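You operate a simulated robot arm through the tools that you are given. There is no shell and no other tool.

You are at the controls of a simulated robot arm. One attempt, no reset.

## Task
Put the green net bag in the bag stand and zero the counter.
Fine: fold the chute up, unclamp the old bag and stand it on the finishing bench; press the counter button once; end with the new bag clamped and the chute down. Where these are worked on the way, their far stop is far enough and under half their travel is too little: bag chute.

The check looks at the end state, three seconds after you hand in, the way a careful person would. Anything else that was tipped, shoved, dropped, spilled or broken makes it a failure. Flat cloth is picked up by pressing the open fingertips on it (5 to 10 N) and closing them slowly along it; thin cloth reads only 2 to 8 mm in the jaws.

## Robot
A 7-joint arm with a two-finger parallel gripper, fixed in place. Base frame: the origin is at the foot of the arm, x ahead of it, y to its left, z up. Readings come in m, degrees, newtons and seconds.
Its first joint turns from -166.0 to 166.0 degrees. Payload 4.4 kg.
The TCP is the grasp point between the finger pads, 0.023 m short of the fingertips. In the tool frame z runs along the fingers and y along their closing line. The gripper opens to 0.094 m. The fingers are 0.038 m wide and 0.01 m thick; the gripper's body (0.054 by 0.096 m) begins 0.039 m behind the TCP.
Orientation is that of the tool frame in the base frame, as [roll, pitch, yaw] about the fixed x, y, z axes, in that order (R = Rz(yaw) Ry(pitch) Rx(roll)). With the fingers straight down and closing along the base's y, the tool's x points along the base's -x, its y along +y and its z along -z.

## Interface
- The arm moves only by the tool jog_arm. Its argument "series" is a list that holds one entry, the list of rows, each a list of 7 numbers: the gripper command, from -1 (shut) to 1 (fully open), values between in proportion, then the shift along the tool's x, y, z in m, then the turn, a rotation vector about the tool's x, y, z in degrees. In form: [[[jaw, x, y, z, wx, wy, wz], ...]]. A call has 1 to 20 rows; each row shifts and turns the commanded pose from where the row before left it, along the tool's axes as they then stand. A row lasts 0.2 s, in which the tool goes at most 0.05 m and 8.6 degrees; a call with a longer step from one row to the next is refused whole, and so is a gripper value outside its range. Where a pose cannot be reached the arm comes as near as it can. A force on the tool above 90 N (or 10 N above the force at the start of the call, whichever is more), or a blocked arm, ends the call early, and 0.2 s more pass. Each finger travels about 0.072 m/s and halts on what it meets, pressing with about 30 N; the grip force reading is that of the motor and also rises with nothing between the fingers. The clock runs only during rows and for 0.2 s after the last one: add rows that do not move to give the fingers time. The reply holds the time, the measured pose of the TCP, the force on the tool along the base axes, the opening and the grip force, in the units named above and with some noise, with the torque about the TCP (base axes, N m) and any sound that the robot's microphone picked up, and new pictures: "views" is both (left out), scene, wrist or none.
- Cameras (640 x 400 px; columns grow to the right, rows downward): "scene" is fixed at [0.05, 0.5011, 1.6242]; the picture's right is [0.11, -0.99, 0.00], its down [-0.63, -0.07, -0.77] and it looks along [0.77, 0.09, -0.63] (base axes); focal length 365 px, centre (320, 200). "wrist" rides on the gripper at [0.086, 0.016, -0.074] in the tool frame; the picture's right is [-0.18, 0.98, 0.00], its down [-0.58, -0.11, -0.81] and it looks along [-0.79, -0.15, 0.59] (tool axes); focal length 243 px, centre (320, 200). There is no depth. A picture from a camera that has moved, and an enlarged one, comes with that camera's place and axes in the base frame and with its lens.
- close_up(camera, box): a new picture of the part [left, top, right, bottom] of that camera's present view, enlarged. No time passes.
- sign_off(): hands the job in; it is judged then, once.

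Places have to be worked out from the pictures, the camera data and where the tool is seen. Open the gripper and draw the arm clear of the work before you hand the job in, unless the task says otherwise.

The tools are called after "Request:" by a JSON object that holds its "fn" and its "kwargs". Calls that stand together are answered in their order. jog_arm: Moves the arm, as the interface text tells. Its arguments: {"type":"object","properties":{"series":{"type":"array","items":{"type":"array","items":{"type":"array","items":{"type":"number"}}}},"views":{"type":"string","enum":["both","scene","wrist","none"]}},"required":["series"]} The other tools are called the same way: close_up (camera, box) takes an enlarged picture of a part of a camera's view; sign_off () hands the job in.

At the start:

```text
t: 0.0
eef_pos: [0.8253, 0.2739, 1.3019]
orientation: [-179.9, 0.0, -180.0]
ft_force: [-0.1, -0.8, -0.2]
ft_torque: [-0.02, -0.01, 0.03]
gripper_width: 0.0939
finger_force: 0.0
```

scene: 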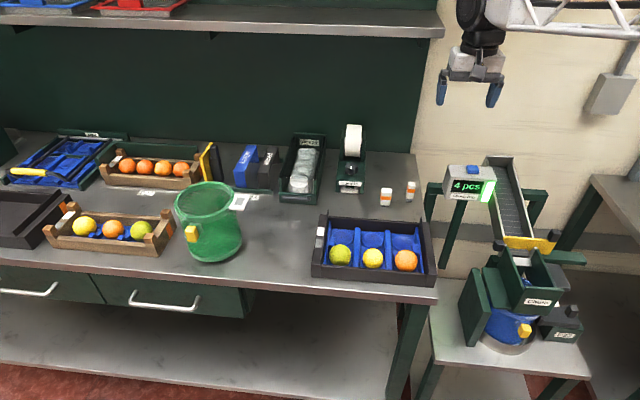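
wrist: 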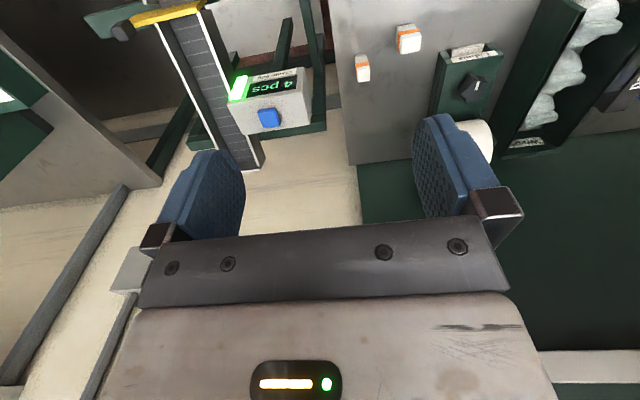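

I start by looking at the bag stand, the counter and the green bag enlarged before moving anything.

Request:
{"fn": "close_up", "kwargs": {"camera": "scene", "box": [420, 140, 620, 380]}}

Request:
{"fn": "close_up", "kwargs": {"camera": "scene", "box": [140, 160, 300, 280]}}

Request:
{"fn": "close_up", "kwargs": {"camera": "scene", "box": [460, 220, 600, 360]}}

```text
1.67 times, centred on (520, 260) of scene
camera zoom: at [0.05, 0.5011, 1.6242], right [0.11, -0.99, 0.0], down [-0.63, -0.07, -0.77], along [0.77, 0.09, -0.63], focal length 609 px, centre (-13, 100)
```

zoom: 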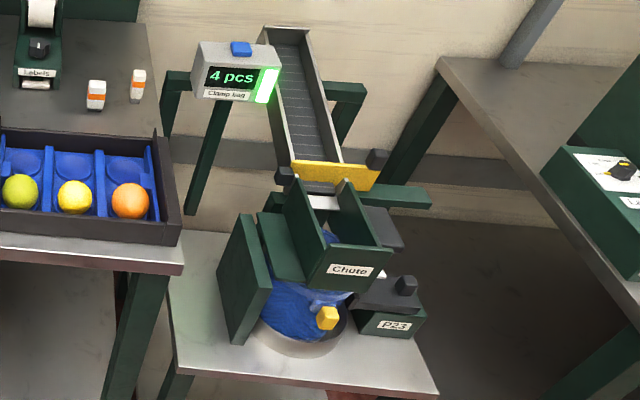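

```text
3.33 times, centred on (220, 220) of scene
camera zoom: at [0.05, 0.5011, 1.6242], right [0.11, -0.99, 0.0], down [-0.63, -0.07, -0.77], along [0.77, 0.09, -0.63], focal length 1218 px, centre (653, 133)
```

zoom: 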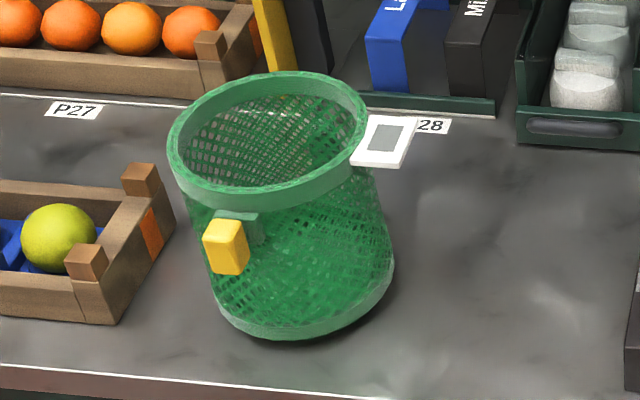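

```text
2.86 times, centred on (530, 290) of scene
camera zoom: at [0.05, 0.5011, 1.6242], right [0.11, -0.99, 0.0], down [-0.63, -0.07, -0.77], along [0.77, 0.09, -0.63], focal length 1044 px, centre (-280, -57)
```

zoom: 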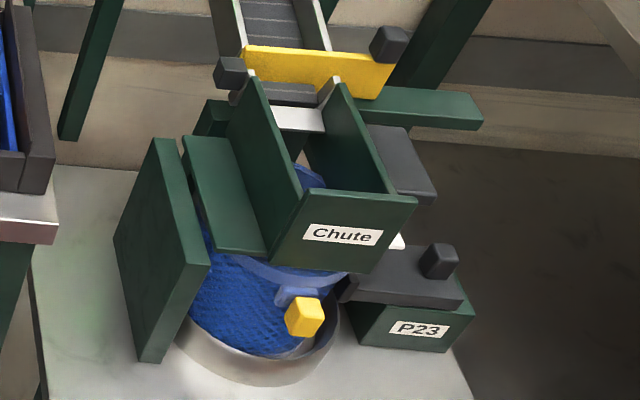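

The pictures put the counter button near (0.93, 0.18, 1.06), with a bag stand below the conveyor and a grey clamp lever on its right. I pull the tool back and to the right, so the wrist camera sees the stand from another place.

Request:
{"fn": "jog_arm", "kwargs": {"series": [[[1, 0.0385, -0.029, 0, 0, 0, 0], [1, 0.0385, -0.029, 0, 0, 0, 0], [1, 0.0385, -0.029, 0, 0, 0, 0], [1, 0.0385, -0.029, 0, 0, 0, 0], [1, 0.0385, -0.029, 0, 0, 0, 0], [1, 0.0385, -0.029, 0, 0, 0, 0], [1, 0.0385, -0.029, 0, 0, 0, 0], [1, 0.0385, -0.029, 0, 0, 0, 0], [1, 0.0385, -0.029, 0, 0, 0, 0], [1, 0.0385, -0.029, 0, 0, 0, 0], [1, 0, 0, 0, 0, 0, 0]]]}}

```text
t: 2.4
eef_pos: [0.4382, -0.0164, 1.3013]
orientation: [-180.0, 0.1, -179.9]
ft_force: [0.0, -0.3, 0.1]
ft_torque: [0.0, -0.01, -0.03]
gripper_width: 0.0939
finger_force: 0.1
camera wrist: at [0.3536, -0.0002, 1.3759], right [0.18, 0.98, 0.0], down [0.58, -0.11, 0.81], along [0.79, -0.15, -0.59], focal length 243 px, centre (320, 200)
```

scene: 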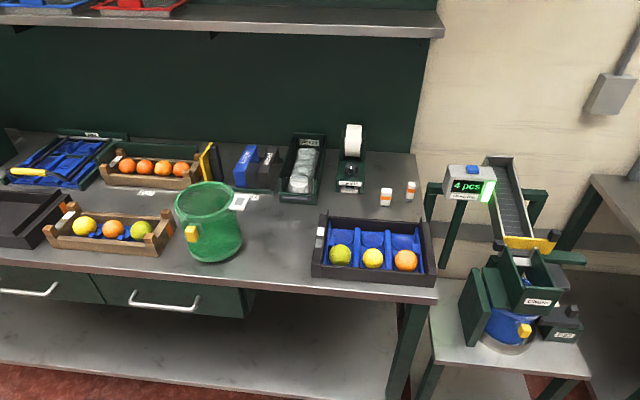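
wrist: 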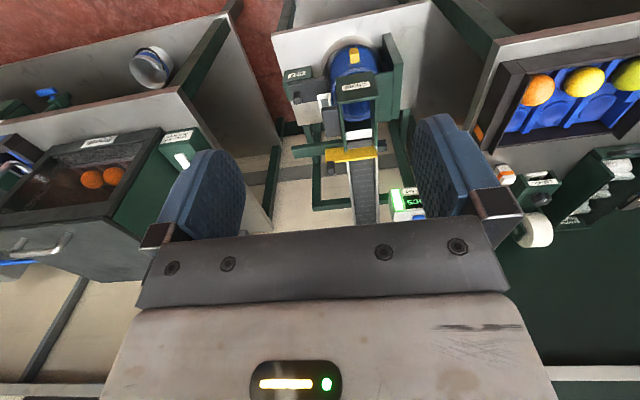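

The wrist camera now shows the stand from above, and a second bench to the right (left in the picture). I enlarge both to read labels and mechanisms.

Request:
{"fn": "close_up", "kwargs": {"camera": "wrist", "box": [0, 0, 260, 240]}}

Request:
{"fn": "close_up", "kwargs": {"camera": "wrist", "box": [260, 20, 440, 240]}}

Request:
{"fn": "close_up", "kwargs": {"camera": "wrist", "box": [270, 30, 430, 150]}}

```text
1.67 times, centred on (130, 120) of wrist
camera zoom: at [0.3536, -0.0002, 1.3759], right [0.18, 0.98, 0.0], down [0.58, -0.11, 0.81], along [0.79, -0.15, -0.59], focal length 404 px, centre (637, 333)
```

zoom: 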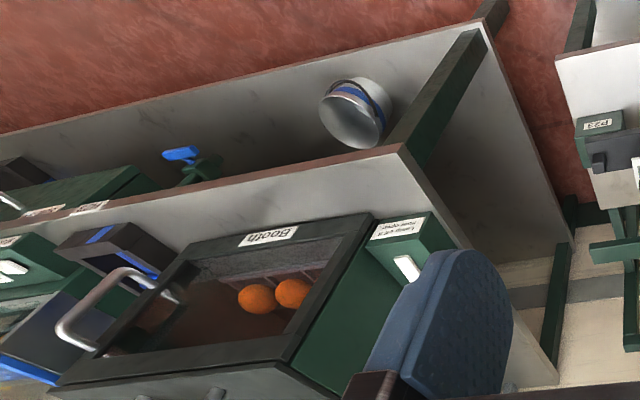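

```text
1.82 times, centred on (350, 130) of wrist
camera zoom: at [0.3536, -0.0002, 1.3759], right [0.18, 0.98, 0.0], down [0.58, -0.11, 0.81], along [0.79, -0.15, -0.59], focal length 441 px, centre (266, 327)
```

zoom: 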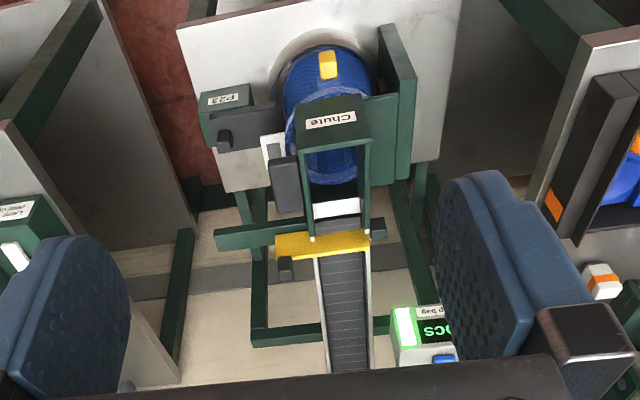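

```text
3.33 times, centred on (350, 90) of wrist
camera zoom: at [0.3536, -0.0002, 1.3759], right [0.18, 0.98, 0.0], down [0.58, -0.11, 0.81], along [0.79, -0.15, -0.59], focal length 809 px, centre (220, 567)
```

zoom: 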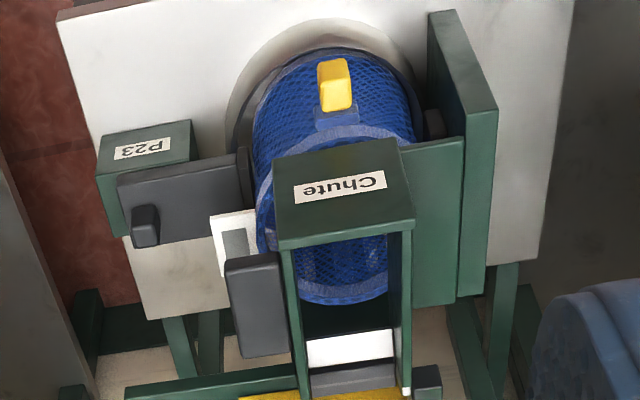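

The stand has a chute hinged at the conveyor end and a grey sliding clamp with a knob on the P23 base. I turn the tool clockwise to see what the right-hand bench is and whether it carries a "finishing" label.

Request:
{"fn": "jog_arm", "kwargs": {"series": [[[1, 0, 0, 0, 0, 0, 8], [1, 0, 0, 0, 0, 0, 8], [1, 0, 0, 0, 0, 0, 8], [1, 0, 0, 0, 0, 0, 8], [1, 0, 0, 0, 0, 0, 8], [1, 0, 0, 0, 0, 0, 8], [1, 0, 0, 0, 0, 0, 8], [1, 0, 0, 0, 0, 0, 0]]], "views": "wrist"}}

```text
t: 4.2
eef_pos: [0.4399, -0.0162, 1.3027]
orientation: [-180.0, 0.0, 124.0]
ft_force: [-1.1, -0.1, 0.7]
ft_torque: [-0.01, -0.01, -0.01]
gripper_width: 0.094
finger_force: 0.1
camera wrist: at [0.4063, 0.0652, 1.3765], right [0.92, 0.4, 0.0], down [0.23, -0.54, 0.81], along [0.32, -0.74, -0.59], focal length 243 px, centre (320, 200)
```

wrist: 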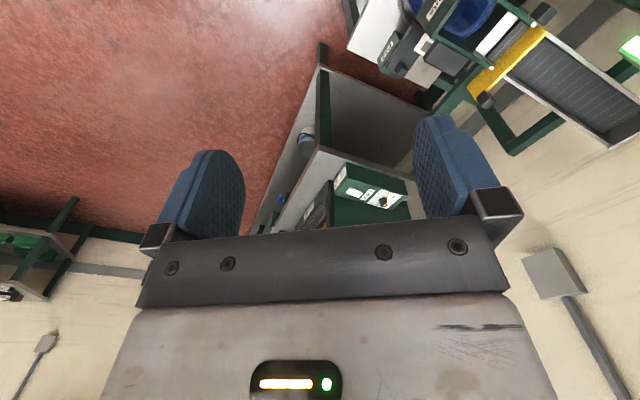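

The right bench runs away along -y, and another green stand shows at far left. I enlarge both.

Request:
{"fn": "close_up", "kwargs": {"camera": "wrist", "box": [240, 60, 440, 240]}}

Request:
{"fn": "close_up", "kwargs": {"camera": "wrist", "box": [0, 180, 160, 320]}}

Request:
{"fn": "close_up", "kwargs": {"camera": "wrist", "box": [340, 0, 560, 120]}}

```text
2.22 times, centred on (340, 150) of wrist
camera zoom: at [0.4063, 0.0652, 1.3765], right [0.92, 0.4, 0.0], down [0.23, -0.54, 0.81], along [0.32, -0.74, -0.59], focal length 539 px, centre (276, 311)
```

zoom: 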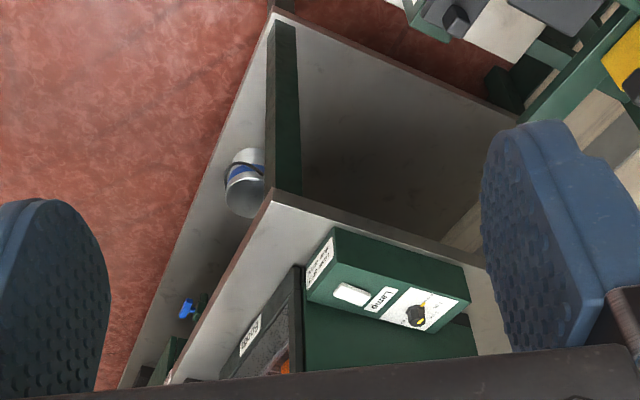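

```text
2.86 times, centred on (80, 250) of wrist
camera zoom: at [0.4063, 0.0652, 1.3765], right [0.92, 0.4, 0.0], down [0.23, -0.54, 0.81], along [0.32, -0.74, -0.59], focal length 693 px, centre (1006, 57)
```

zoom: 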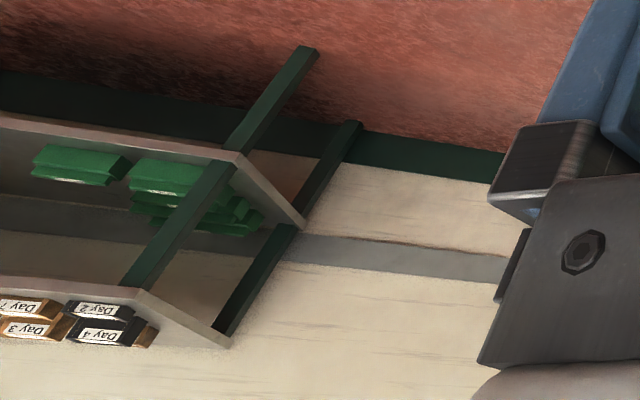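

```text
2.91 times, centred on (450, 60) of wrist
camera zoom: at [0.4063, 0.0652, 1.3765], right [0.92, 0.4, 0.0], down [0.23, -0.54, 0.81], along [0.32, -0.74, -0.59], focal length 706 px, centre (-58, 607)
```

zoom: 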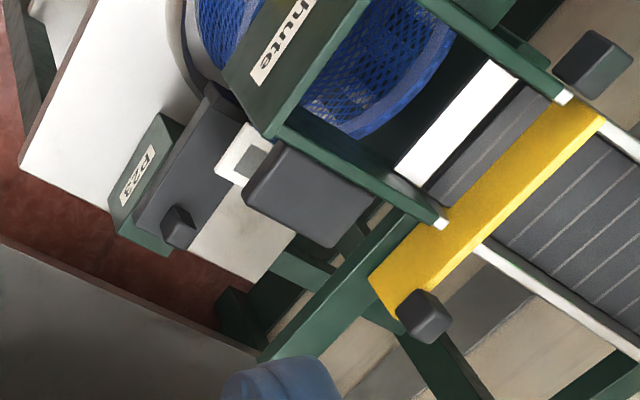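

The right bench's near corner is about (0.565, -0.32, 0.90), with its front edge along y. I move toward it for a fuller view of what is on it.

Request:
{"fn": "jog_arm", "kwargs": {"series": [[[1, -0.0265, -0.0333, -0.007, 0, 0, 0], [1, -0.0265, -0.0333, -0.007, 0, 0, 0], [1, -0.0265, -0.0333, -0.007, 0, 0, 0], [1, -0.0265, -0.0333, -0.007, 0, 0, 0], [1, -0.0265, -0.0333, -0.007, 0, 0, 0], [1, -0.0265, -0.0333, -0.007, 0, 0, 0], [1, -0.0265, -0.0333, -0.007, 0, 0, 0], [1, 0, 0, 0, 0, 0, 0]]], "views": "both"}}

```text
t: 6.0
eef_pos: [0.3774, -0.2406, 1.376]
orientation: [179.4, 2.9, 132.1]
ft_force: [0.3, -0.2, 0.7]
ft_torque: [0.0, 0.0, -0.01]
gripper_width: 0.0942
finger_force: 0.0
stopped in row 8: the arm was blocked; the commanded pose is now the measured one
camera wrist: at [0.3284, -0.1628, 1.4467], right [0.85, 0.52, 0.02], down [0.27, -0.48, 0.83], along [0.45, -0.7, -0.55], focal length 243 px, centre (320, 200)
```

scene: 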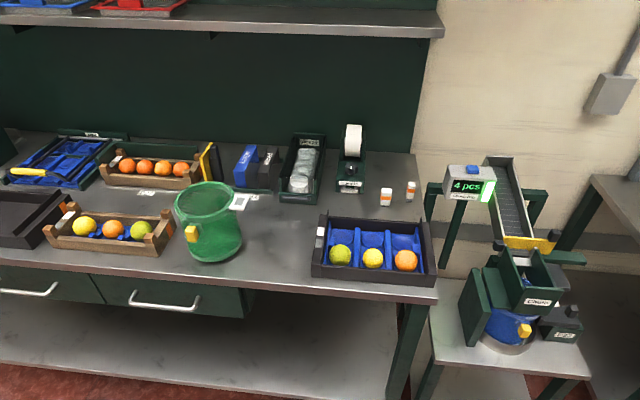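
wrist: 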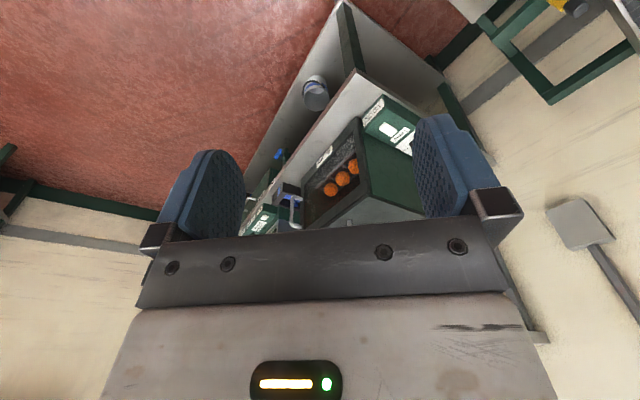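

The arm blocked at a limit up here. I look at the bench picture first before going back.

Request:
{"fn": "close_up", "kwargs": {"camera": "wrist", "box": [230, 60, 430, 240]}}

Request:
{"fn": "close_up", "kwargs": {"camera": "scene", "box": [0, 100, 320, 300]}}

Request:
{"fn": "close_up", "kwargs": {"camera": "scene", "box": [220, 110, 450, 290]}}

```text
2.22 times, centred on (330, 150) of wrist
camera zoom: at [0.3284, -0.1628, 1.4467], right [0.85, 0.52, 0.02], down [0.27, -0.48, 0.83], along [0.45, -0.7, -0.55], focal length 539 px, centre (298, 311)
```

zoom: 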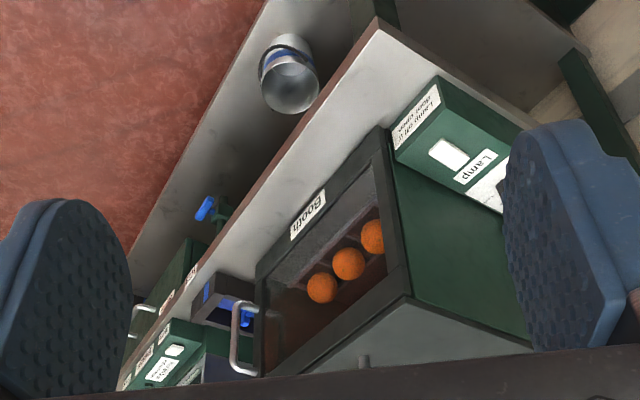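

```text
2.00 times, centred on (160, 200) of scene
camera zoom: at [0.05, 0.5011, 1.6242], right [0.11, -0.99, 0.0], down [-0.63, -0.07, -0.77], along [0.77, 0.09, -0.63], focal length 731 px, centre (640, 200)
```

zoom: 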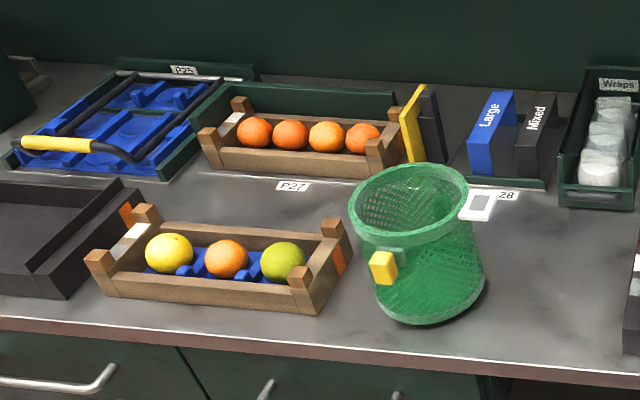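

```text
2.22 times, centred on (335, 200) of scene
camera zoom: at [0.05, 0.5011, 1.6242], right [0.11, -0.99, 0.0], down [-0.63, -0.07, -0.77], along [0.77, 0.09, -0.63], focal length 812 px, centre (287, 200)
```

zoom: 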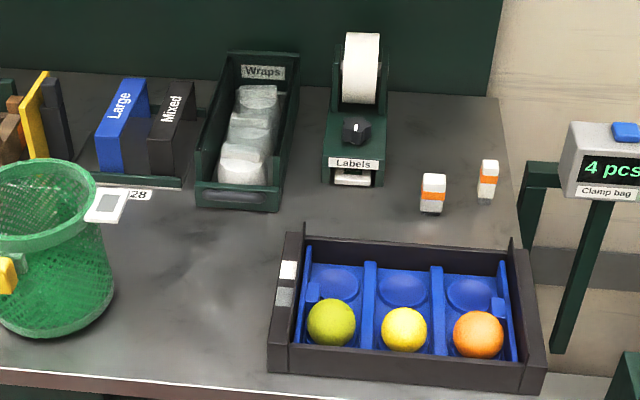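

The right bench holds a booth, lamp box and further stations, and the left bench holds wraps and labels. I go lower and further to -y to see the rest of the right bench and read its labels.

Request:
{"fn": "jog_arm", "kwargs": {"series": [[[1, 0, 0, 0.02, 0, 1.5, 0], [1, 0, 0, 0.03, 0, 1.4, 0], [1, -0.0128, -0.0156, 0.015, 0, 0, 0], [1, -0.0128, -0.0156, 0.015, 0, 0, 0], [1, -0.0128, -0.0156, 0.015, 0, 0, 0], [1, -0.0128, -0.0156, 0.015, 0, 0, 0], [1, -0.0128, -0.0156, 0.015, 0, 0, 0], [1, -0.0128, -0.0156, 0.015, 0, 0, 0], [1, -0.0128, -0.0156, 0.0, 0, 0, 0], [1, -0.0128, -0.0156, 0.0, 0, 0, 0], [1, -0.0128, -0.0156, 0.0, 0, 0, 0], [1, -0.0128, -0.0156, 0.0, 0, 0, 0], [1, 0, 0, 0, 0, 0, 0]]], "views": "wrist"}}

```text
t: 7.4
eef_pos: [0.3967, -0.2474, 1.3051]
orientation: [178.9, 3.9, 140.8]
ft_force: [-0.5, -0.1, -0.3]
ft_torque: [-0.01, -0.01, 0.03]
gripper_width: 0.0941
finger_force: 0.0
stopped in row 6: the arm was blocked; the commanded pose is now the measured one
camera wrist: at [0.3356, -0.1779, 1.3746], right [0.76, 0.65, 0.03], down [0.33, -0.43, 0.84], along [0.56, -0.63, -0.54], focal length 243 px, centre (320, 200)
```

wrist: 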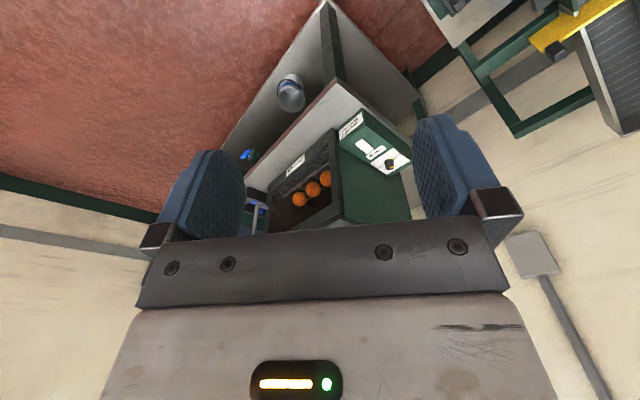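

The yaw limit is what blocks the arm here (yaw drifts back to about 141°). I turn back toward yaw 180°, where joints are freer, then try the -y move.

Request:
{"fn": "jog_arm", "kwargs": {"series": [[[1, 0, 0, 0, 0, 2, -8], [1, 0, 0, 0, 0, 2, -8], [1, 0, 0, 0, 1, 0, -8], [1, 0, 0, 0, 0, 0, -8], [1, 0, 0, 0, 0, 0, -7.2], [1, 0, -0.03, 0.01, 0, 0, 0], [1, 0, -0.03, 0.01, 0, 0, 0], [1, 0, -0.03, 0.01, 0, 0, 0], [1, 0, -0.03, 0.01, 0, 0, 0], [1, 0, -0.03, 0.01, 0, 0, 0], [1, 0, -0.03, 0.01, 0, 0, 0], [1, 0, 0, 0, 0, 0, 0]]], "views": "both"}}

```text
t: 9.7
eef_pos: [0.4485, -0.3356, 1.2679]
orientation: [-178.3, 0.9, -170.9]
ft_force: [-0.2, 0.4, 0.8]
ft_torque: [-0.02, -0.04, -0.02]
gripper_width: 0.0939
finger_force: 0.1
stopped in row 11: the arm was blocked; the commanded pose is now the measured one
camera wrist: at [0.3602, -0.3301, 1.3411], right [0.03, 1.0, -0.02], down [0.57, 0.01, 0.82], along [0.82, -0.04, -0.57], focal length 243 px, centre (320, 200)
```

scene: 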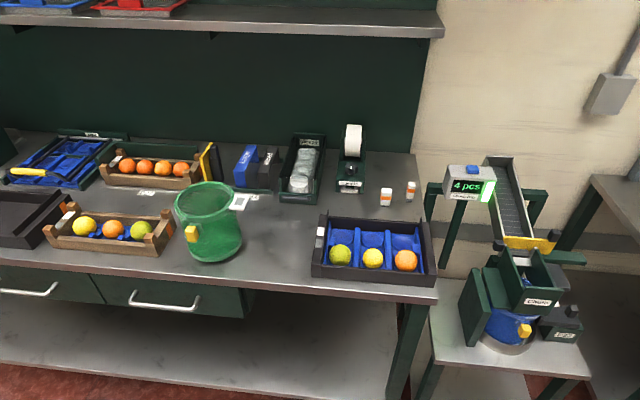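
wrist: 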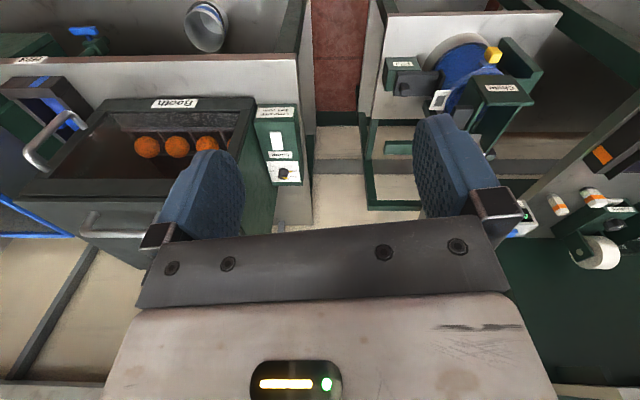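

The view now shows the booth bench square-on and the stand beside it. I enlarge both for labels and the clamp detail.

Request:
{"fn": "close_up", "kwargs": {"camera": "wrist", "box": [0, 0, 310, 240]}}

Request:
{"fn": "close_up", "kwargs": {"camera": "wrist", "box": [370, 20, 550, 130]}}

Request:
{"fn": "close_up", "kwargs": {"camera": "wrist", "box": [230, 80, 330, 200]}}

```text
1.67 times, centred on (155, 120) of wrist
camera zoom: at [0.3602, -0.3301, 1.3411], right [0.03, 1.0, -0.02], down [0.57, 0.01, 0.82], along [0.82, -0.04, -0.57], focal length 404 px, centre (595, 333)
```

zoom: 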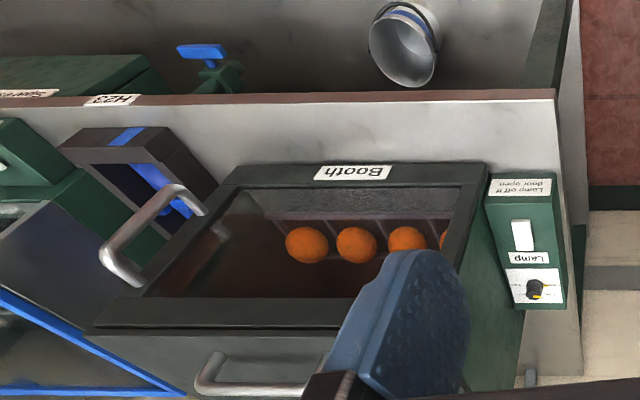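

```text
3.56 times, centred on (460, 75) of wrist
camera zoom: at [0.3602, -0.3301, 1.3411], right [0.03, 1.0, -0.02], down [0.57, 0.01, 0.82], along [0.82, -0.04, -0.57], focal length 863 px, centre (-178, 644)
```

zoom: 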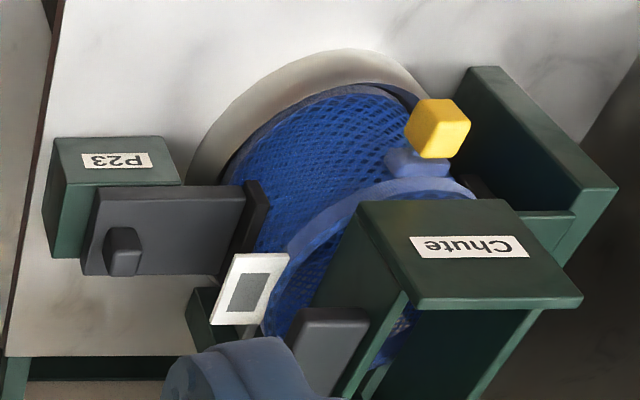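

```text
3.33 times, centred on (280, 140) of wrist
camera zoom: at [0.3602, -0.3301, 1.3411], right [0.03, 1.0, -0.02], down [0.57, 0.01, 0.82], along [0.82, -0.04, -0.57], focal length 809 px, centre (453, 400)
```

zoom: 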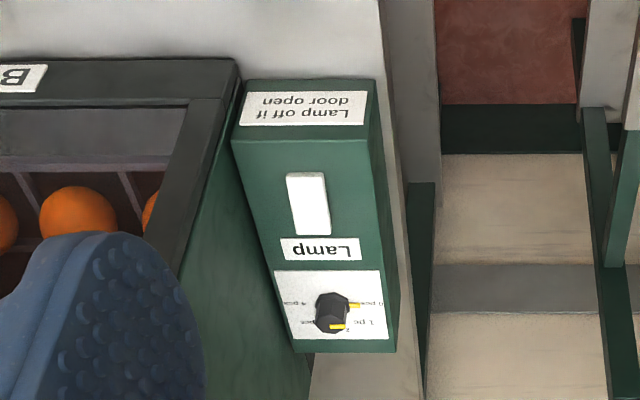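

The clamp is a pad on a grey slider with a knob, riding in y on P23. I still need to know which is the finishing bench, so I check the scene for bench labels.

Request:
{"fn": "close_up", "kwargs": {"camera": "scene", "box": [0, 220, 200, 345]}}

Request:
{"fn": "close_up", "kwargs": {"camera": "scene", "box": [180, 230, 440, 390]}}

Request:
{"fn": "close_up", "kwargs": {"camera": "scene", "box": [0, 0, 200, 125]}}

Request:
{"fn": "close_up", "kwargs": {"camera": "scene", "box": [560, 60, 640, 240]}}

```text
3.20 times, centred on (100, 282) of scene
camera zoom: at [0.05, 0.5011, 1.6242], right [0.11, -0.99, 0.0], down [-0.63, -0.07, -0.77], along [0.77, 0.09, -0.63], focal length 1169 px, centre (1024, -64)
```

zoom: 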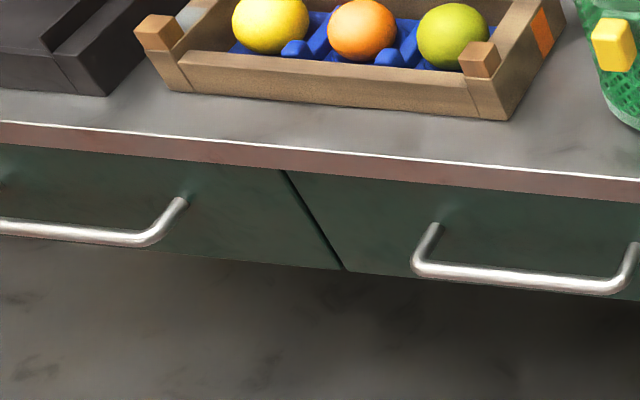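

```text
2.46 times, centred on (310, 310) of scene
camera zoom: at [0.05, 0.5011, 1.6242], right [0.11, -0.99, 0.0], down [-0.63, -0.07, -0.77], along [0.77, 0.09, -0.63], focal length 900 px, centre (345, -71)
```

zoom: 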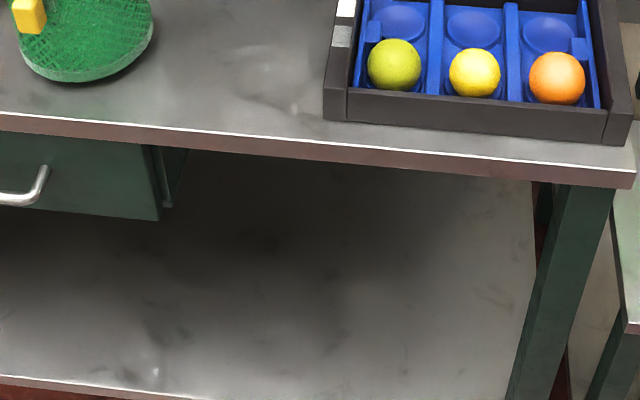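

```text
3.20 times, centred on (100, 62) of scene
camera zoom: at [0.05, 0.5011, 1.6242], right [0.11, -0.99, 0.0], down [-0.63, -0.07, -0.77], along [0.77, 0.09, -0.63], focal length 1169 px, centre (1024, 640)
```

zoom: 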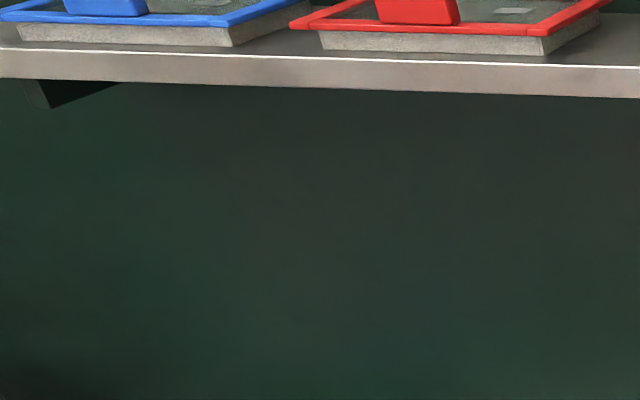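

```text
2.22 times, centred on (600, 150) of scene
camera zoom: at [0.05, 0.5011, 1.6242], right [0.11, -0.99, 0.0], down [-0.63, -0.07, -0.77], along [0.77, 0.09, -0.63], focal length 812 px, centre (-302, 311)
```

zoom: 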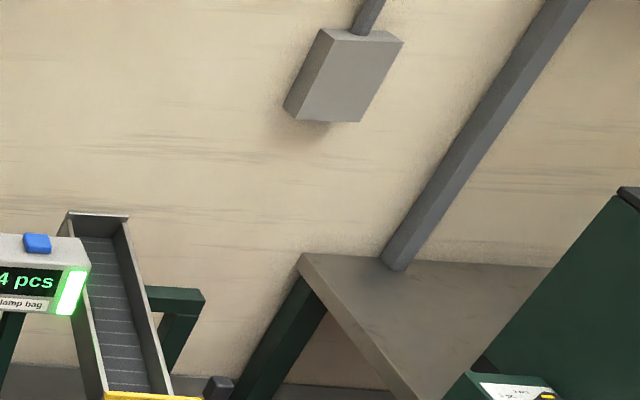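

No bench is named, so I swing the camera to the left to see the far end of the left bench and behind.

Request:
{"fn": "jog_arm", "kwargs": {"series": [[[1, 0, 0.03, 0, -1.7, 0.9, 0], [1, 0, 0.04, 0, 0, 0, 0], [1, 0, 0.05, 0, 0, 0, 0], [1, 0, 0.05, 0, 0, 0, 0], [1, 0, 0.05, 0, 0, 0, -8], [1, 0, 0.05, 0, 0, 0, -8], [1, 0, 0.05, 0, 0, 0, -8], [1, 0.02, 0.03, -0.01, 0, 0, -8], [1, 0.02, 0.03, -0.01, 0, 0, -8], [1, 0.02, 0.03, -0.01, 0, 0, -8], [1, 0, 0.02, 0, 0, 0, -8], [1, 0, 0.02, 0, 0, 0, 0], [1, 0, 0, 0, 0, 0, 0]]], "views": "both"}}

```text
t: 12.5
eef_pos: [0.2384, 0.0228, 1.2969]
orientation: [-180.0, 0.1, -115.0]
ft_force: [-0.5, -0.3, 0.3]
ft_torque: [0.01, -0.07, 0.03]
gripper_width: 0.094
finger_force: 0.1
camera wrist: at [0.1889, -0.0476, 1.3719], right [-0.81, 0.58, 0.0], down [0.34, 0.48, 0.81], along [0.47, 0.66, -0.59], focal length 243 px, centre (320, 200)
```

scene: 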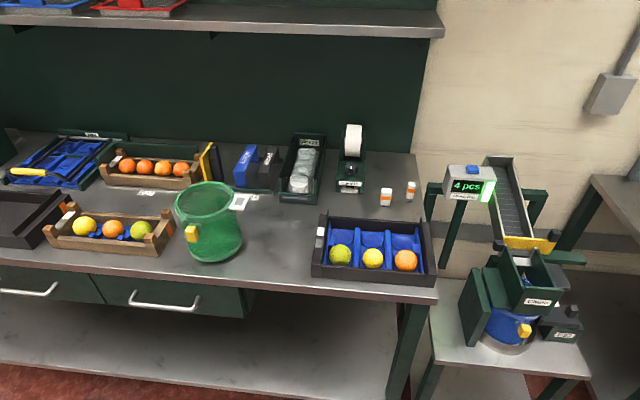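
wrist: 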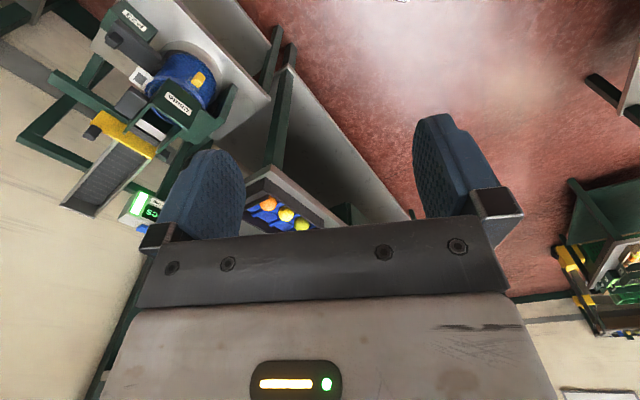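

More stations appear behind on the left. I keep turning to see the rest of the room.

Request:
{"fn": "jog_arm", "kwargs": {"series": [[[1, -0.01, 0.03, 0, 0, 0, -8], [1, -0.01, 0.03, 0, 0, 0, -8], [1, -0.01, 0.03, 0, 0, 0, -8], [1, -0.01, 0.03, 0, 0, 0, -8], [1, -0.01, 0.03, 0, 0, 0, -8], [1, -0.01, 0.03, 0, 0, 0, -8], [1, 0, 0, 0, 0, 0, 0]]], "views": "wrist"}}

```text
t: 14.1
eef_pos: [0.0697, 0.0965, 1.2967]
orientation: [-179.9, 0.0, -67.0]
ft_force: [-0.2, 0.1, 0.3]
ft_torque: [-0.06, -0.07, 0.0]
gripper_width: 0.0937
finger_force: 0.1
camera wrist: at [0.0889, 0.0109, 1.3728], right [-0.98, -0.21, 0.0], down [-0.13, 0.58, 0.81], along [-0.17, 0.79, -0.59], focal length 243 px, centre (320, 200)
```

wrist: 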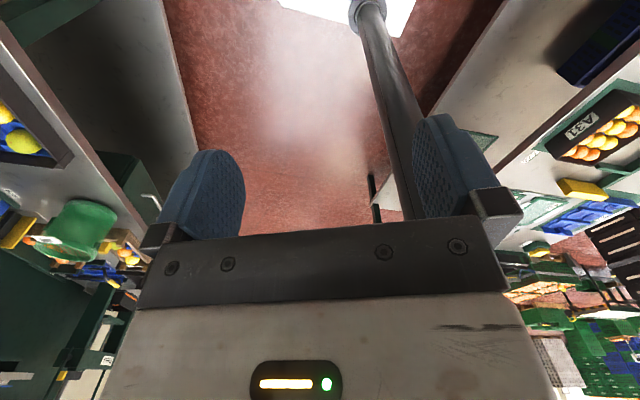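

Behind the arm (right in the picture) is another bench with trays labelled A31. I enlarge it.

Request:
{"fn": "close_up", "kwargs": {"camera": "wrist", "box": [440, 20, 640, 230]}}

Request:
{"fn": "close_up", "kwargs": {"camera": "wrist", "box": [480, 210, 640, 400]}}

Request:
{"fn": "close_up", "kwargs": {"camera": "wrist", "box": [0, 60, 200, 400]}}

```text
1.90 times, centred on (540, 125) of wrist
camera zoom: at [0.0889, 0.0109, 1.3728], right [-0.98, -0.21, 0.0], down [-0.13, 0.58, 0.81], along [-0.17, 0.79, -0.59], focal length 462 px, centre (-99, 343)
```

zoom: 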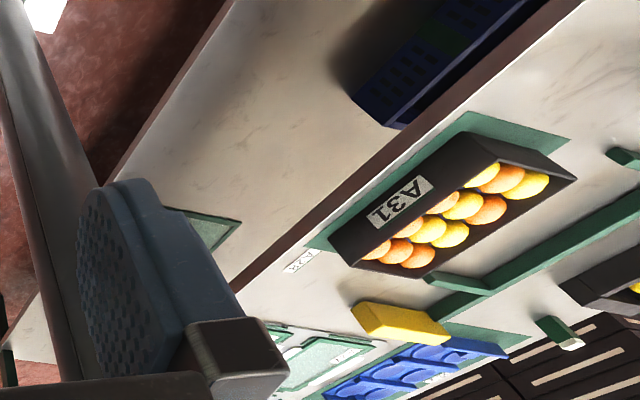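

```text
2.11 times, centred on (560, 305) of wrist
camera zoom: at [0.0889, 0.0109, 1.3728], right [-0.98, -0.21, 0.0], down [-0.13, 0.58, 0.81], along [-0.17, 0.79, -0.59], focal length 511 px, centre (-185, -21)
```

zoom: 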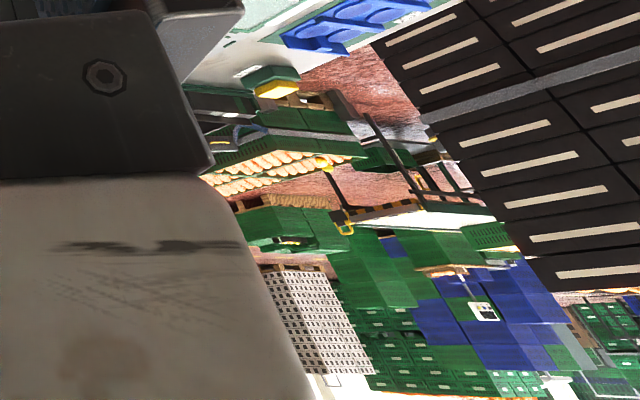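

```text
1.18 times, centred on (100, 230) of wrist
camera zoom: at [0.0889, 0.0109, 1.3728], right [-0.98, -0.21, 0.0], down [-0.13, 0.58, 0.81], along [-0.17, 0.79, -0.59], focal length 285 px, centre (579, 165)
```

zoom: 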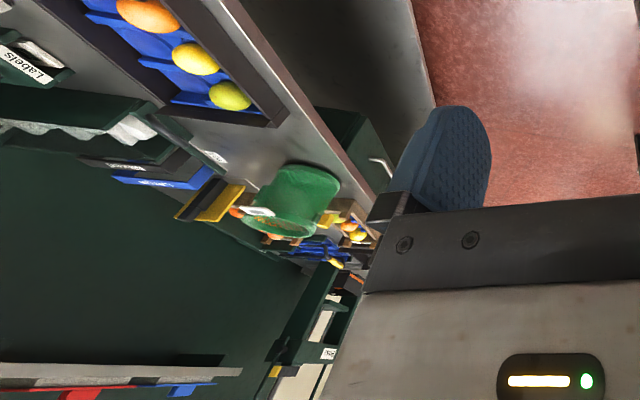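

Zones so far: P (stand and left bench), H (booth bench), A (behind). I keep turning to see the bench behind and any sign naming a finishing bench.

Request:
{"fn": "jog_arm", "kwargs": {"series": [[[1, 0, 0.02, 0, 0, 0, -8], [1, 0, 0.02, 0, 0, 0, -8], [1, 0, 0.02, 0, 0, 0, -8], [1, 0, 0.02, 0, 0, 0, -8], [1, 0, 0.02, 0, 0, 0, -8], [1, 0, 0.02, 0, 0, 0, -8], [1, 0, 0, 0, 0, 0, 0]]], "views": "wrist"}}

```text
t: 15.7
eef_pos: [-0.0001, 0.0304, 1.2979]
orientation: [-179.8, 0.0, -49.2]
ft_force: [-2.0, -1.1, -0.5]
ft_torque: [0.11, -0.13, 0.01]
gripper_width: 0.0939
finger_force: 0.1
camera wrist: at [0.0438, -0.0438, 1.373], right [-0.87, -0.5, 0.0], down [-0.3, 0.51, 0.81], along [-0.4, 0.7, -0.59], focal length 243 px, centre (320, 200)
```

wrist: 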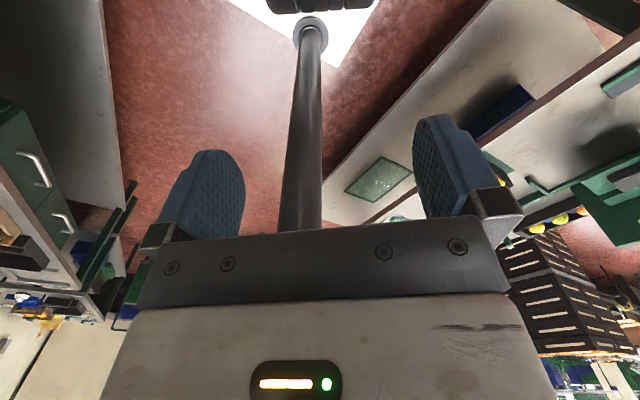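

Close-ups are re-rendered sharply, so I use tight boxes here on the bench behind and its labels.

Request:
{"fn": "close_up", "kwargs": {"camera": "wrist", "box": [480, 60, 640, 260]}}

Request:
{"fn": "close_up", "kwargs": {"camera": "wrist", "box": [0, 90, 150, 340]}}

Request:
{"fn": "close_up", "kwargs": {"camera": "wrist", "box": [260, 0, 380, 75]}}

```text
2.00 times, centred on (560, 160) of wrist
camera zoom: at [0.0438, -0.0438, 1.373], right [-0.87, -0.5, 0.0], down [-0.3, 0.51, 0.81], along [-0.4, 0.7, -0.59], focal length 485 px, centre (-160, 280)
```

zoom: 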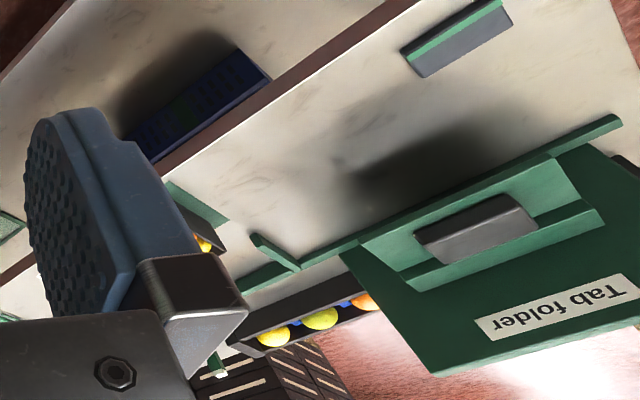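

```text
1.60 times, centred on (75, 215) of wrist
camera zoom: at [0.0438, -0.0438, 1.373], right [-0.87, -0.5, 0.0], down [-0.3, 0.51, 0.81], along [-0.4, 0.7, -0.59], focal length 388 px, centre (712, 176)
```

zoom: 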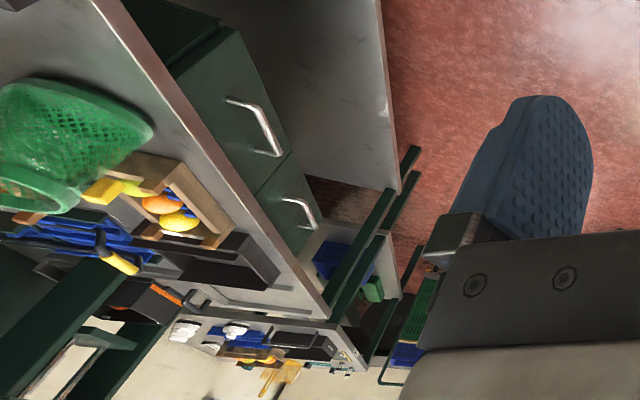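

```text
5.33 times, centred on (320, 38) of wrist
camera zoom: at [0.0438, -0.0438, 1.373], right [-0.87, -0.5, 0.0], down [-0.3, 0.51, 0.81], along [-0.4, 0.7, -0.59], focal length 1294 px, centre (320, 1067)
```

zoom: 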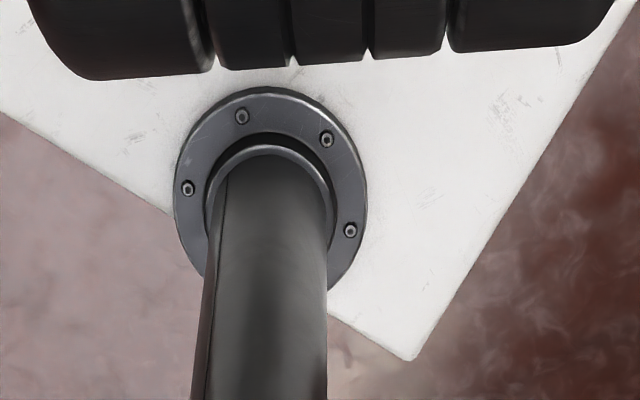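

The bench behind is for folding boxes (A = assembly), so it isn't the finishing bench. I return to the front and look at the H bench more carefully.

Request:
{"fn": "jog_arm", "kwargs": {"series": [[[1, 0.03, -0.024, 0, 0, 0, 0], [1, 0.03, -0.024, 0, 0, 0, 0], [1, 0.03, -0.024, 0, 0, 0, 0], [1, 0.03, -0.024, 0, 0, 0, 4], [1, 0.03, -0.024, 0, 0, 0, 8], [1, 0.03, -0.024, 0, 0, 0, 8], [1, 0.03, -0.024, 0, 0, 0, 8], [1, 0.0, -0.0, 0, 0, 0, 8], [1, 0, 0, 0, 0, 0, 8], [1, 0, 0, 0, 0, 0, 8], [1, 0, 0, 0, 0, 0, 8], [1, 0, 0, 0, 0, 0, 8], [1, 0, 0, 0, 0, 0, 8], [1, 0, 0, 0, 0, 0, 8], [1, 0, 0, 0, 0, 0, 8], [1, 0, 0, 0, 0, 0, 8], [1, 0, 0, 0, 0, 0, 8], [1, 0, 0, 0, 0, 0, 8], [1, 0, 0, 0, 0, 0, 8], [1, 0, 0, 0, 0, 0, 0]]], "views": "wrist"}}

```text
t: 16.8
eef_pos: [0.0026, 0.1117, 1.2958]
orientation: [180.0, -0.1, 32.1]
ft_force: [23.9, -44.3, -7.0]
ft_torque: [3.92, 1.94, 1.05]
gripper_width: 0.0943
finger_force: 0.0
out of reach, approached as far as the arm can: row 1
stopped in row 5: the force on the tool passed its limit at 278 N (the readings are from after the stop); the commanded pose is now the measured one
camera wrist: at [0.0857, 0.1441, 1.3717], right [0.37, -0.93, 0.0], down [-0.55, -0.22, 0.81], along [-0.75, -0.29, -0.59], focal length 243 px, centre (320, 200)
```

wrist: 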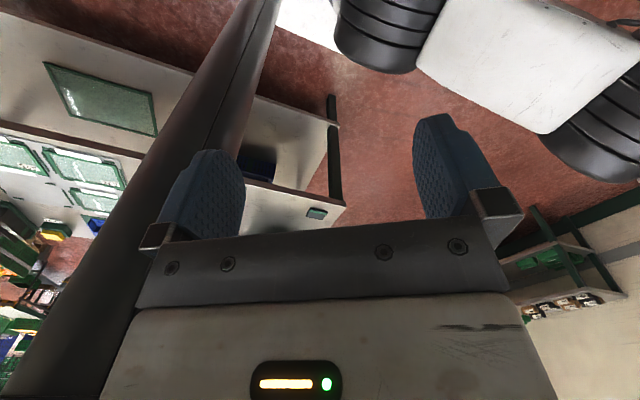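

The retreat clipped the grey mast near the base axis, about (-0.04, 0.17), and the force tripped; nothing from the task was near. I ease away from it to +x in small steps.

Request:
{"fn": "jog_arm", "kwargs": {"series": [[[1, 0.005, 0.006, 0, 0, 0, 0], [1, 0.0138, 0.0157, 0, 0, 0, 0], [1, 0.0138, 0.0157, 0, 0, 0, 0], [1, 0.0138, 0.0157, 0, 0, 0, 0], [1, 0.0138, 0.0157, 0, 0, 0, 0], [1, 0.0138, 0.0157, 0, 0, 0, 0], [1, 0.0138, 0.0157, 0, 0, 0, 0], [1, 0.0138, 0.0157, 0, 0, 0, 0], [1, 0.0138, 0.0157, 0, 0, 0, 0], [1, 0.0138, 0.0157, 0, 0, 0, 0], [1, 0, 0, 0, 0, 0, 0]]], "views": "wrist"}}

```text
t: 19.2
eef_pos: [0.1503, 0.1068, 1.2975]
orientation: [179.9, -0.2, 32.0]
ft_force: [0.2, -0.7, 0.6]
ft_torque: [-0.02, -0.01, 0.02]
gripper_width: 0.0941
finger_force: 0.1
out of reach, approached as far as the arm can: row 7, 8, 9, 10
camera wrist: at [0.2328, 0.1398, 1.3723], right [0.36, -0.93, 0.0], down [-0.55, -0.21, 0.81], along [-0.75, -0.29, -0.59], focal length 243 px, centre (320, 200)
```

wrist: 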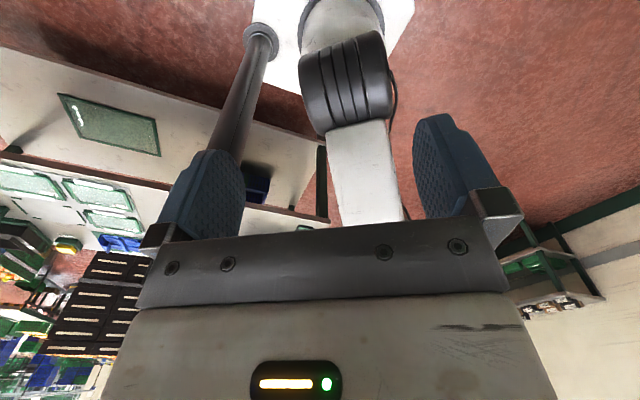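

Free of contact now, with the robot's own base visible. I go outward along +x while unwinding the yaw.

Request:
{"fn": "jog_arm", "kwargs": {"series": [[[1, 0.021, 0.013, 0, 0, 0, 8], [1, 0.023, 0.01, 0, 0, 0, 8], [1, 0.024, 0.007, 0, 0, 0, 8], [1, 0.025, 0.0035, 0, 0, 0, 8], [1, 0.025, 0, 0, 0, 0, 8], [1, 0.025, -0.0035, 0, 0, 0, 8], [1, 0.024, -0.007, 0, 0, 0, 8], [1, 0.023, -0.01, 0, 0, 0, 8], [1, 0, 0, 0, 0, 0, 8], [1, 0, 0, 0, 0, 0, 8], [1, 0, 0, 0, 0, 0, 8], [1, 0, 0, 0, 0, 0, 8], [1, 0, 0, 0, 0, 0, 8], [1, 0, 0, 0, 0, 0, 0]]], "views": "wrist"}}

```text
t: 22.2
eef_pos: [0.351, 0.1057, 1.2964]
orientation: [-180.0, -0.1, -72.0]
ft_force: [0.6, -0.1, 0.2]
ft_torque: [0.0, 0.02, -0.01]
gripper_width: 0.0939
finger_force: 0.1
camera wrist: at [0.3624, 0.0199, 1.3718], right [-0.99, -0.13, 0.0], down [-0.08, 0.59, 0.81], along [-0.1, 0.8, -0.59], focal length 243 px, centre (320, 200)
```

wrist: 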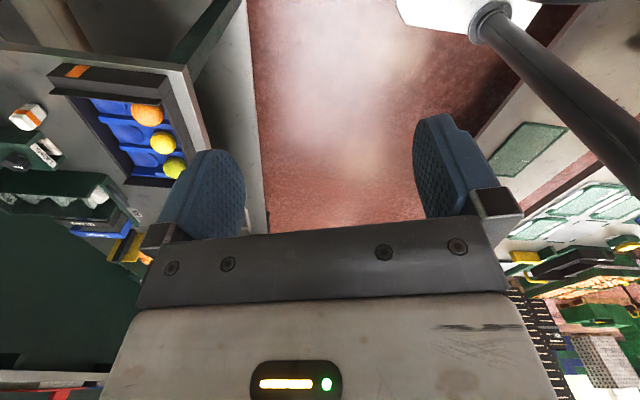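

Clear. I finish unwinding to yaw 180° and shift slightly to -y so the H bench is seen again.

Request:
{"fn": "jog_arm", "kwargs": {"series": [[[1, 0, 0, 0, 0, 0, 8], [1, 0, 0, 0, 0, 0, 8], [1, 0, 0, 0, 0, 0, 8], [1, 0, 0, 0, 0, 0, 8], [1, 0, 0, 0, 0, 0, 8], [1, 0, 0, 0, 0, 0, 8], [1, 0, 0, 0, 0, 0, 8], [1, 0, 0, 0, 0, 0, 8], [1, 0, 0, 0, 0, 0, 8], [1, 0, 0, 0, 0, 0, 8], [1, 0, 0, 0, 0, 0, 8], [1, 0, 0, 0, 0, 0, 8], [1, 0, 0, 0, 0, 0, 8], [1, 0, -0.03, 0, 0, 0, 4], [1, 0, -0.04, 0, 0, 0, 0], [1, 0, -0.04, 0, 0, 0, 0], [1, 0, -0.04, 0, 0, 0, 0], [1, 0, -0.04, 0, 0, 0, 0], [1, 0, 0, 0, 0, 0, 0]]], "views": "both"}}

```text
t: 26.2
eef_pos: [0.3525, -0.0843, 1.2978]
orientation: [179.9, 0.1, -179.9]
ft_force: [-0.3, -0.1, 0.8]
ft_torque: [0.0, -0.02, -0.04]
gripper_width: 0.0941
finger_force: 0.0
camera wrist: at [0.2672, -0.0674, 1.3731], right [0.18, 0.98, 0.0], down [0.58, -0.11, 0.81], along [0.79, -0.15, -0.59], focal length 243 px, centre (320, 200)
```

scene: 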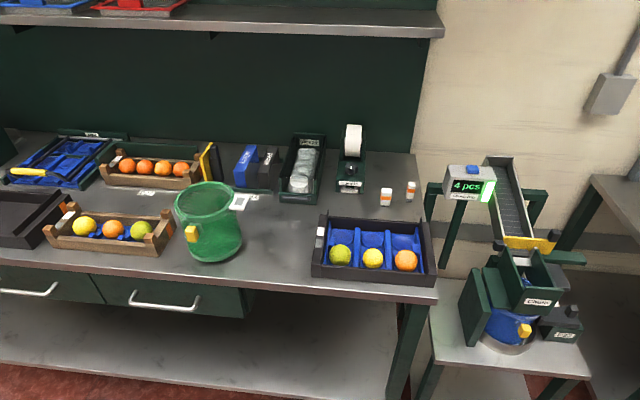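
wrist: 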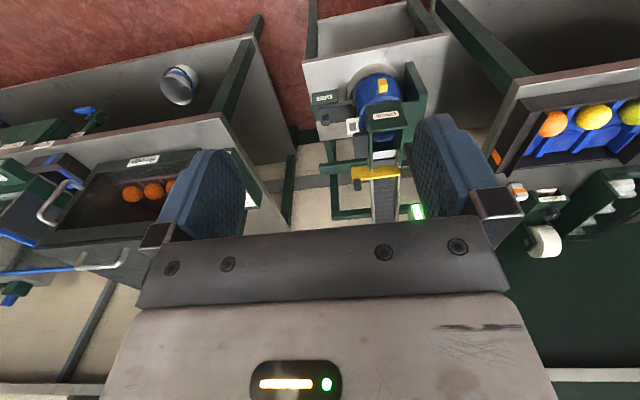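

Request:
{"fn": "close_up", "kwargs": {"camera": "wrist", "box": [0, 80, 160, 180]}}

Request:
{"fn": "close_up", "kwargs": {"camera": "wrist", "box": [0, 130, 130, 310]}}

Request:
{"fn": "close_up", "kwargs": {"camera": "wrist", "box": [300, 50, 430, 140]}}

Request:
{"fn": "close_up", "kwargs": {"camera": "wrist", "box": [320, 120, 450, 230]}}

```text
4.00 times, centred on (80, 130) of wrist
camera zoom: at [0.2672, -0.0674, 1.3731], right [0.18, 0.98, 0.0], down [0.58, -0.11, 0.81], along [0.79, -0.15, -0.59], focal length 970 px, centre (1280, 480)
```

zoom: 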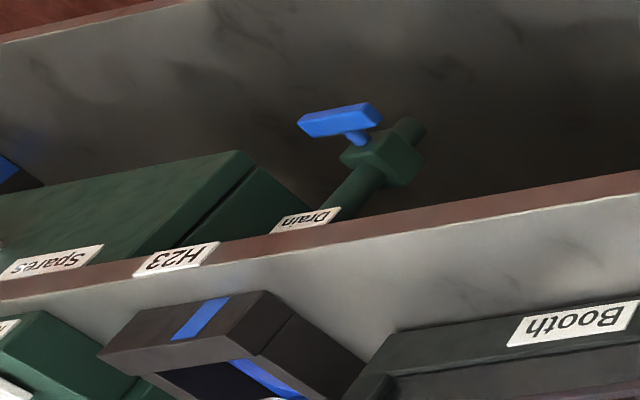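

```text
2.22 times, centred on (65, 220) of wrist
camera zoom: at [0.2672, -0.0674, 1.3731], right [0.18, 0.98, 0.0], down [0.58, -0.11, 0.81], along [0.79, -0.15, -0.59], focal length 539 px, centre (887, 156)
```

zoom: 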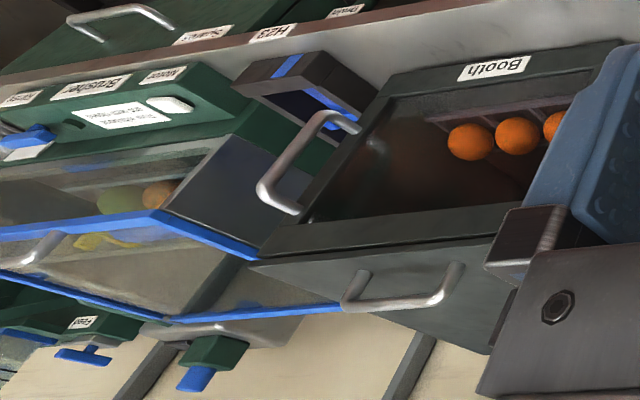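

```text
4.44 times, centred on (365, 95) of wrist
camera zoom: at [0.2672, -0.0674, 1.3731], right [0.18, 0.98, 0.0], down [0.58, -0.11, 0.81], along [0.79, -0.15, -0.59], focal length 1078 px, centre (120, 667)
```

zoom: 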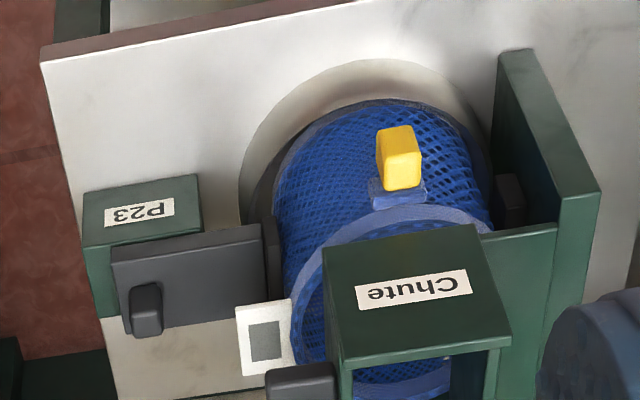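

```text
3.64 times, centred on (385, 175) of wrist
camera zoom: at [0.2672, -0.0674, 1.3731], right [0.18, 0.98, 0.0], down [0.58, -0.11, 0.81], along [0.79, -0.15, -0.59], focal length 882 px, centre (84, 291)
```

zoom: 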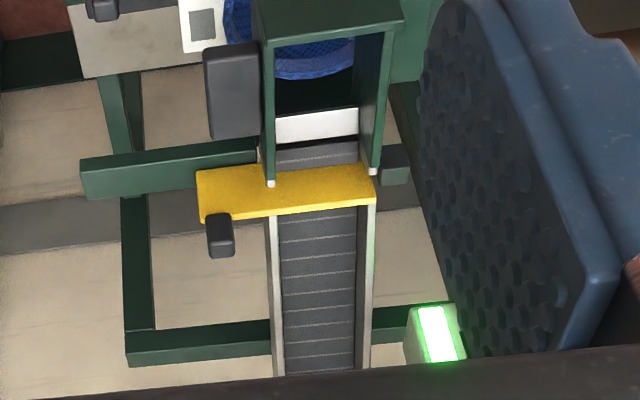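

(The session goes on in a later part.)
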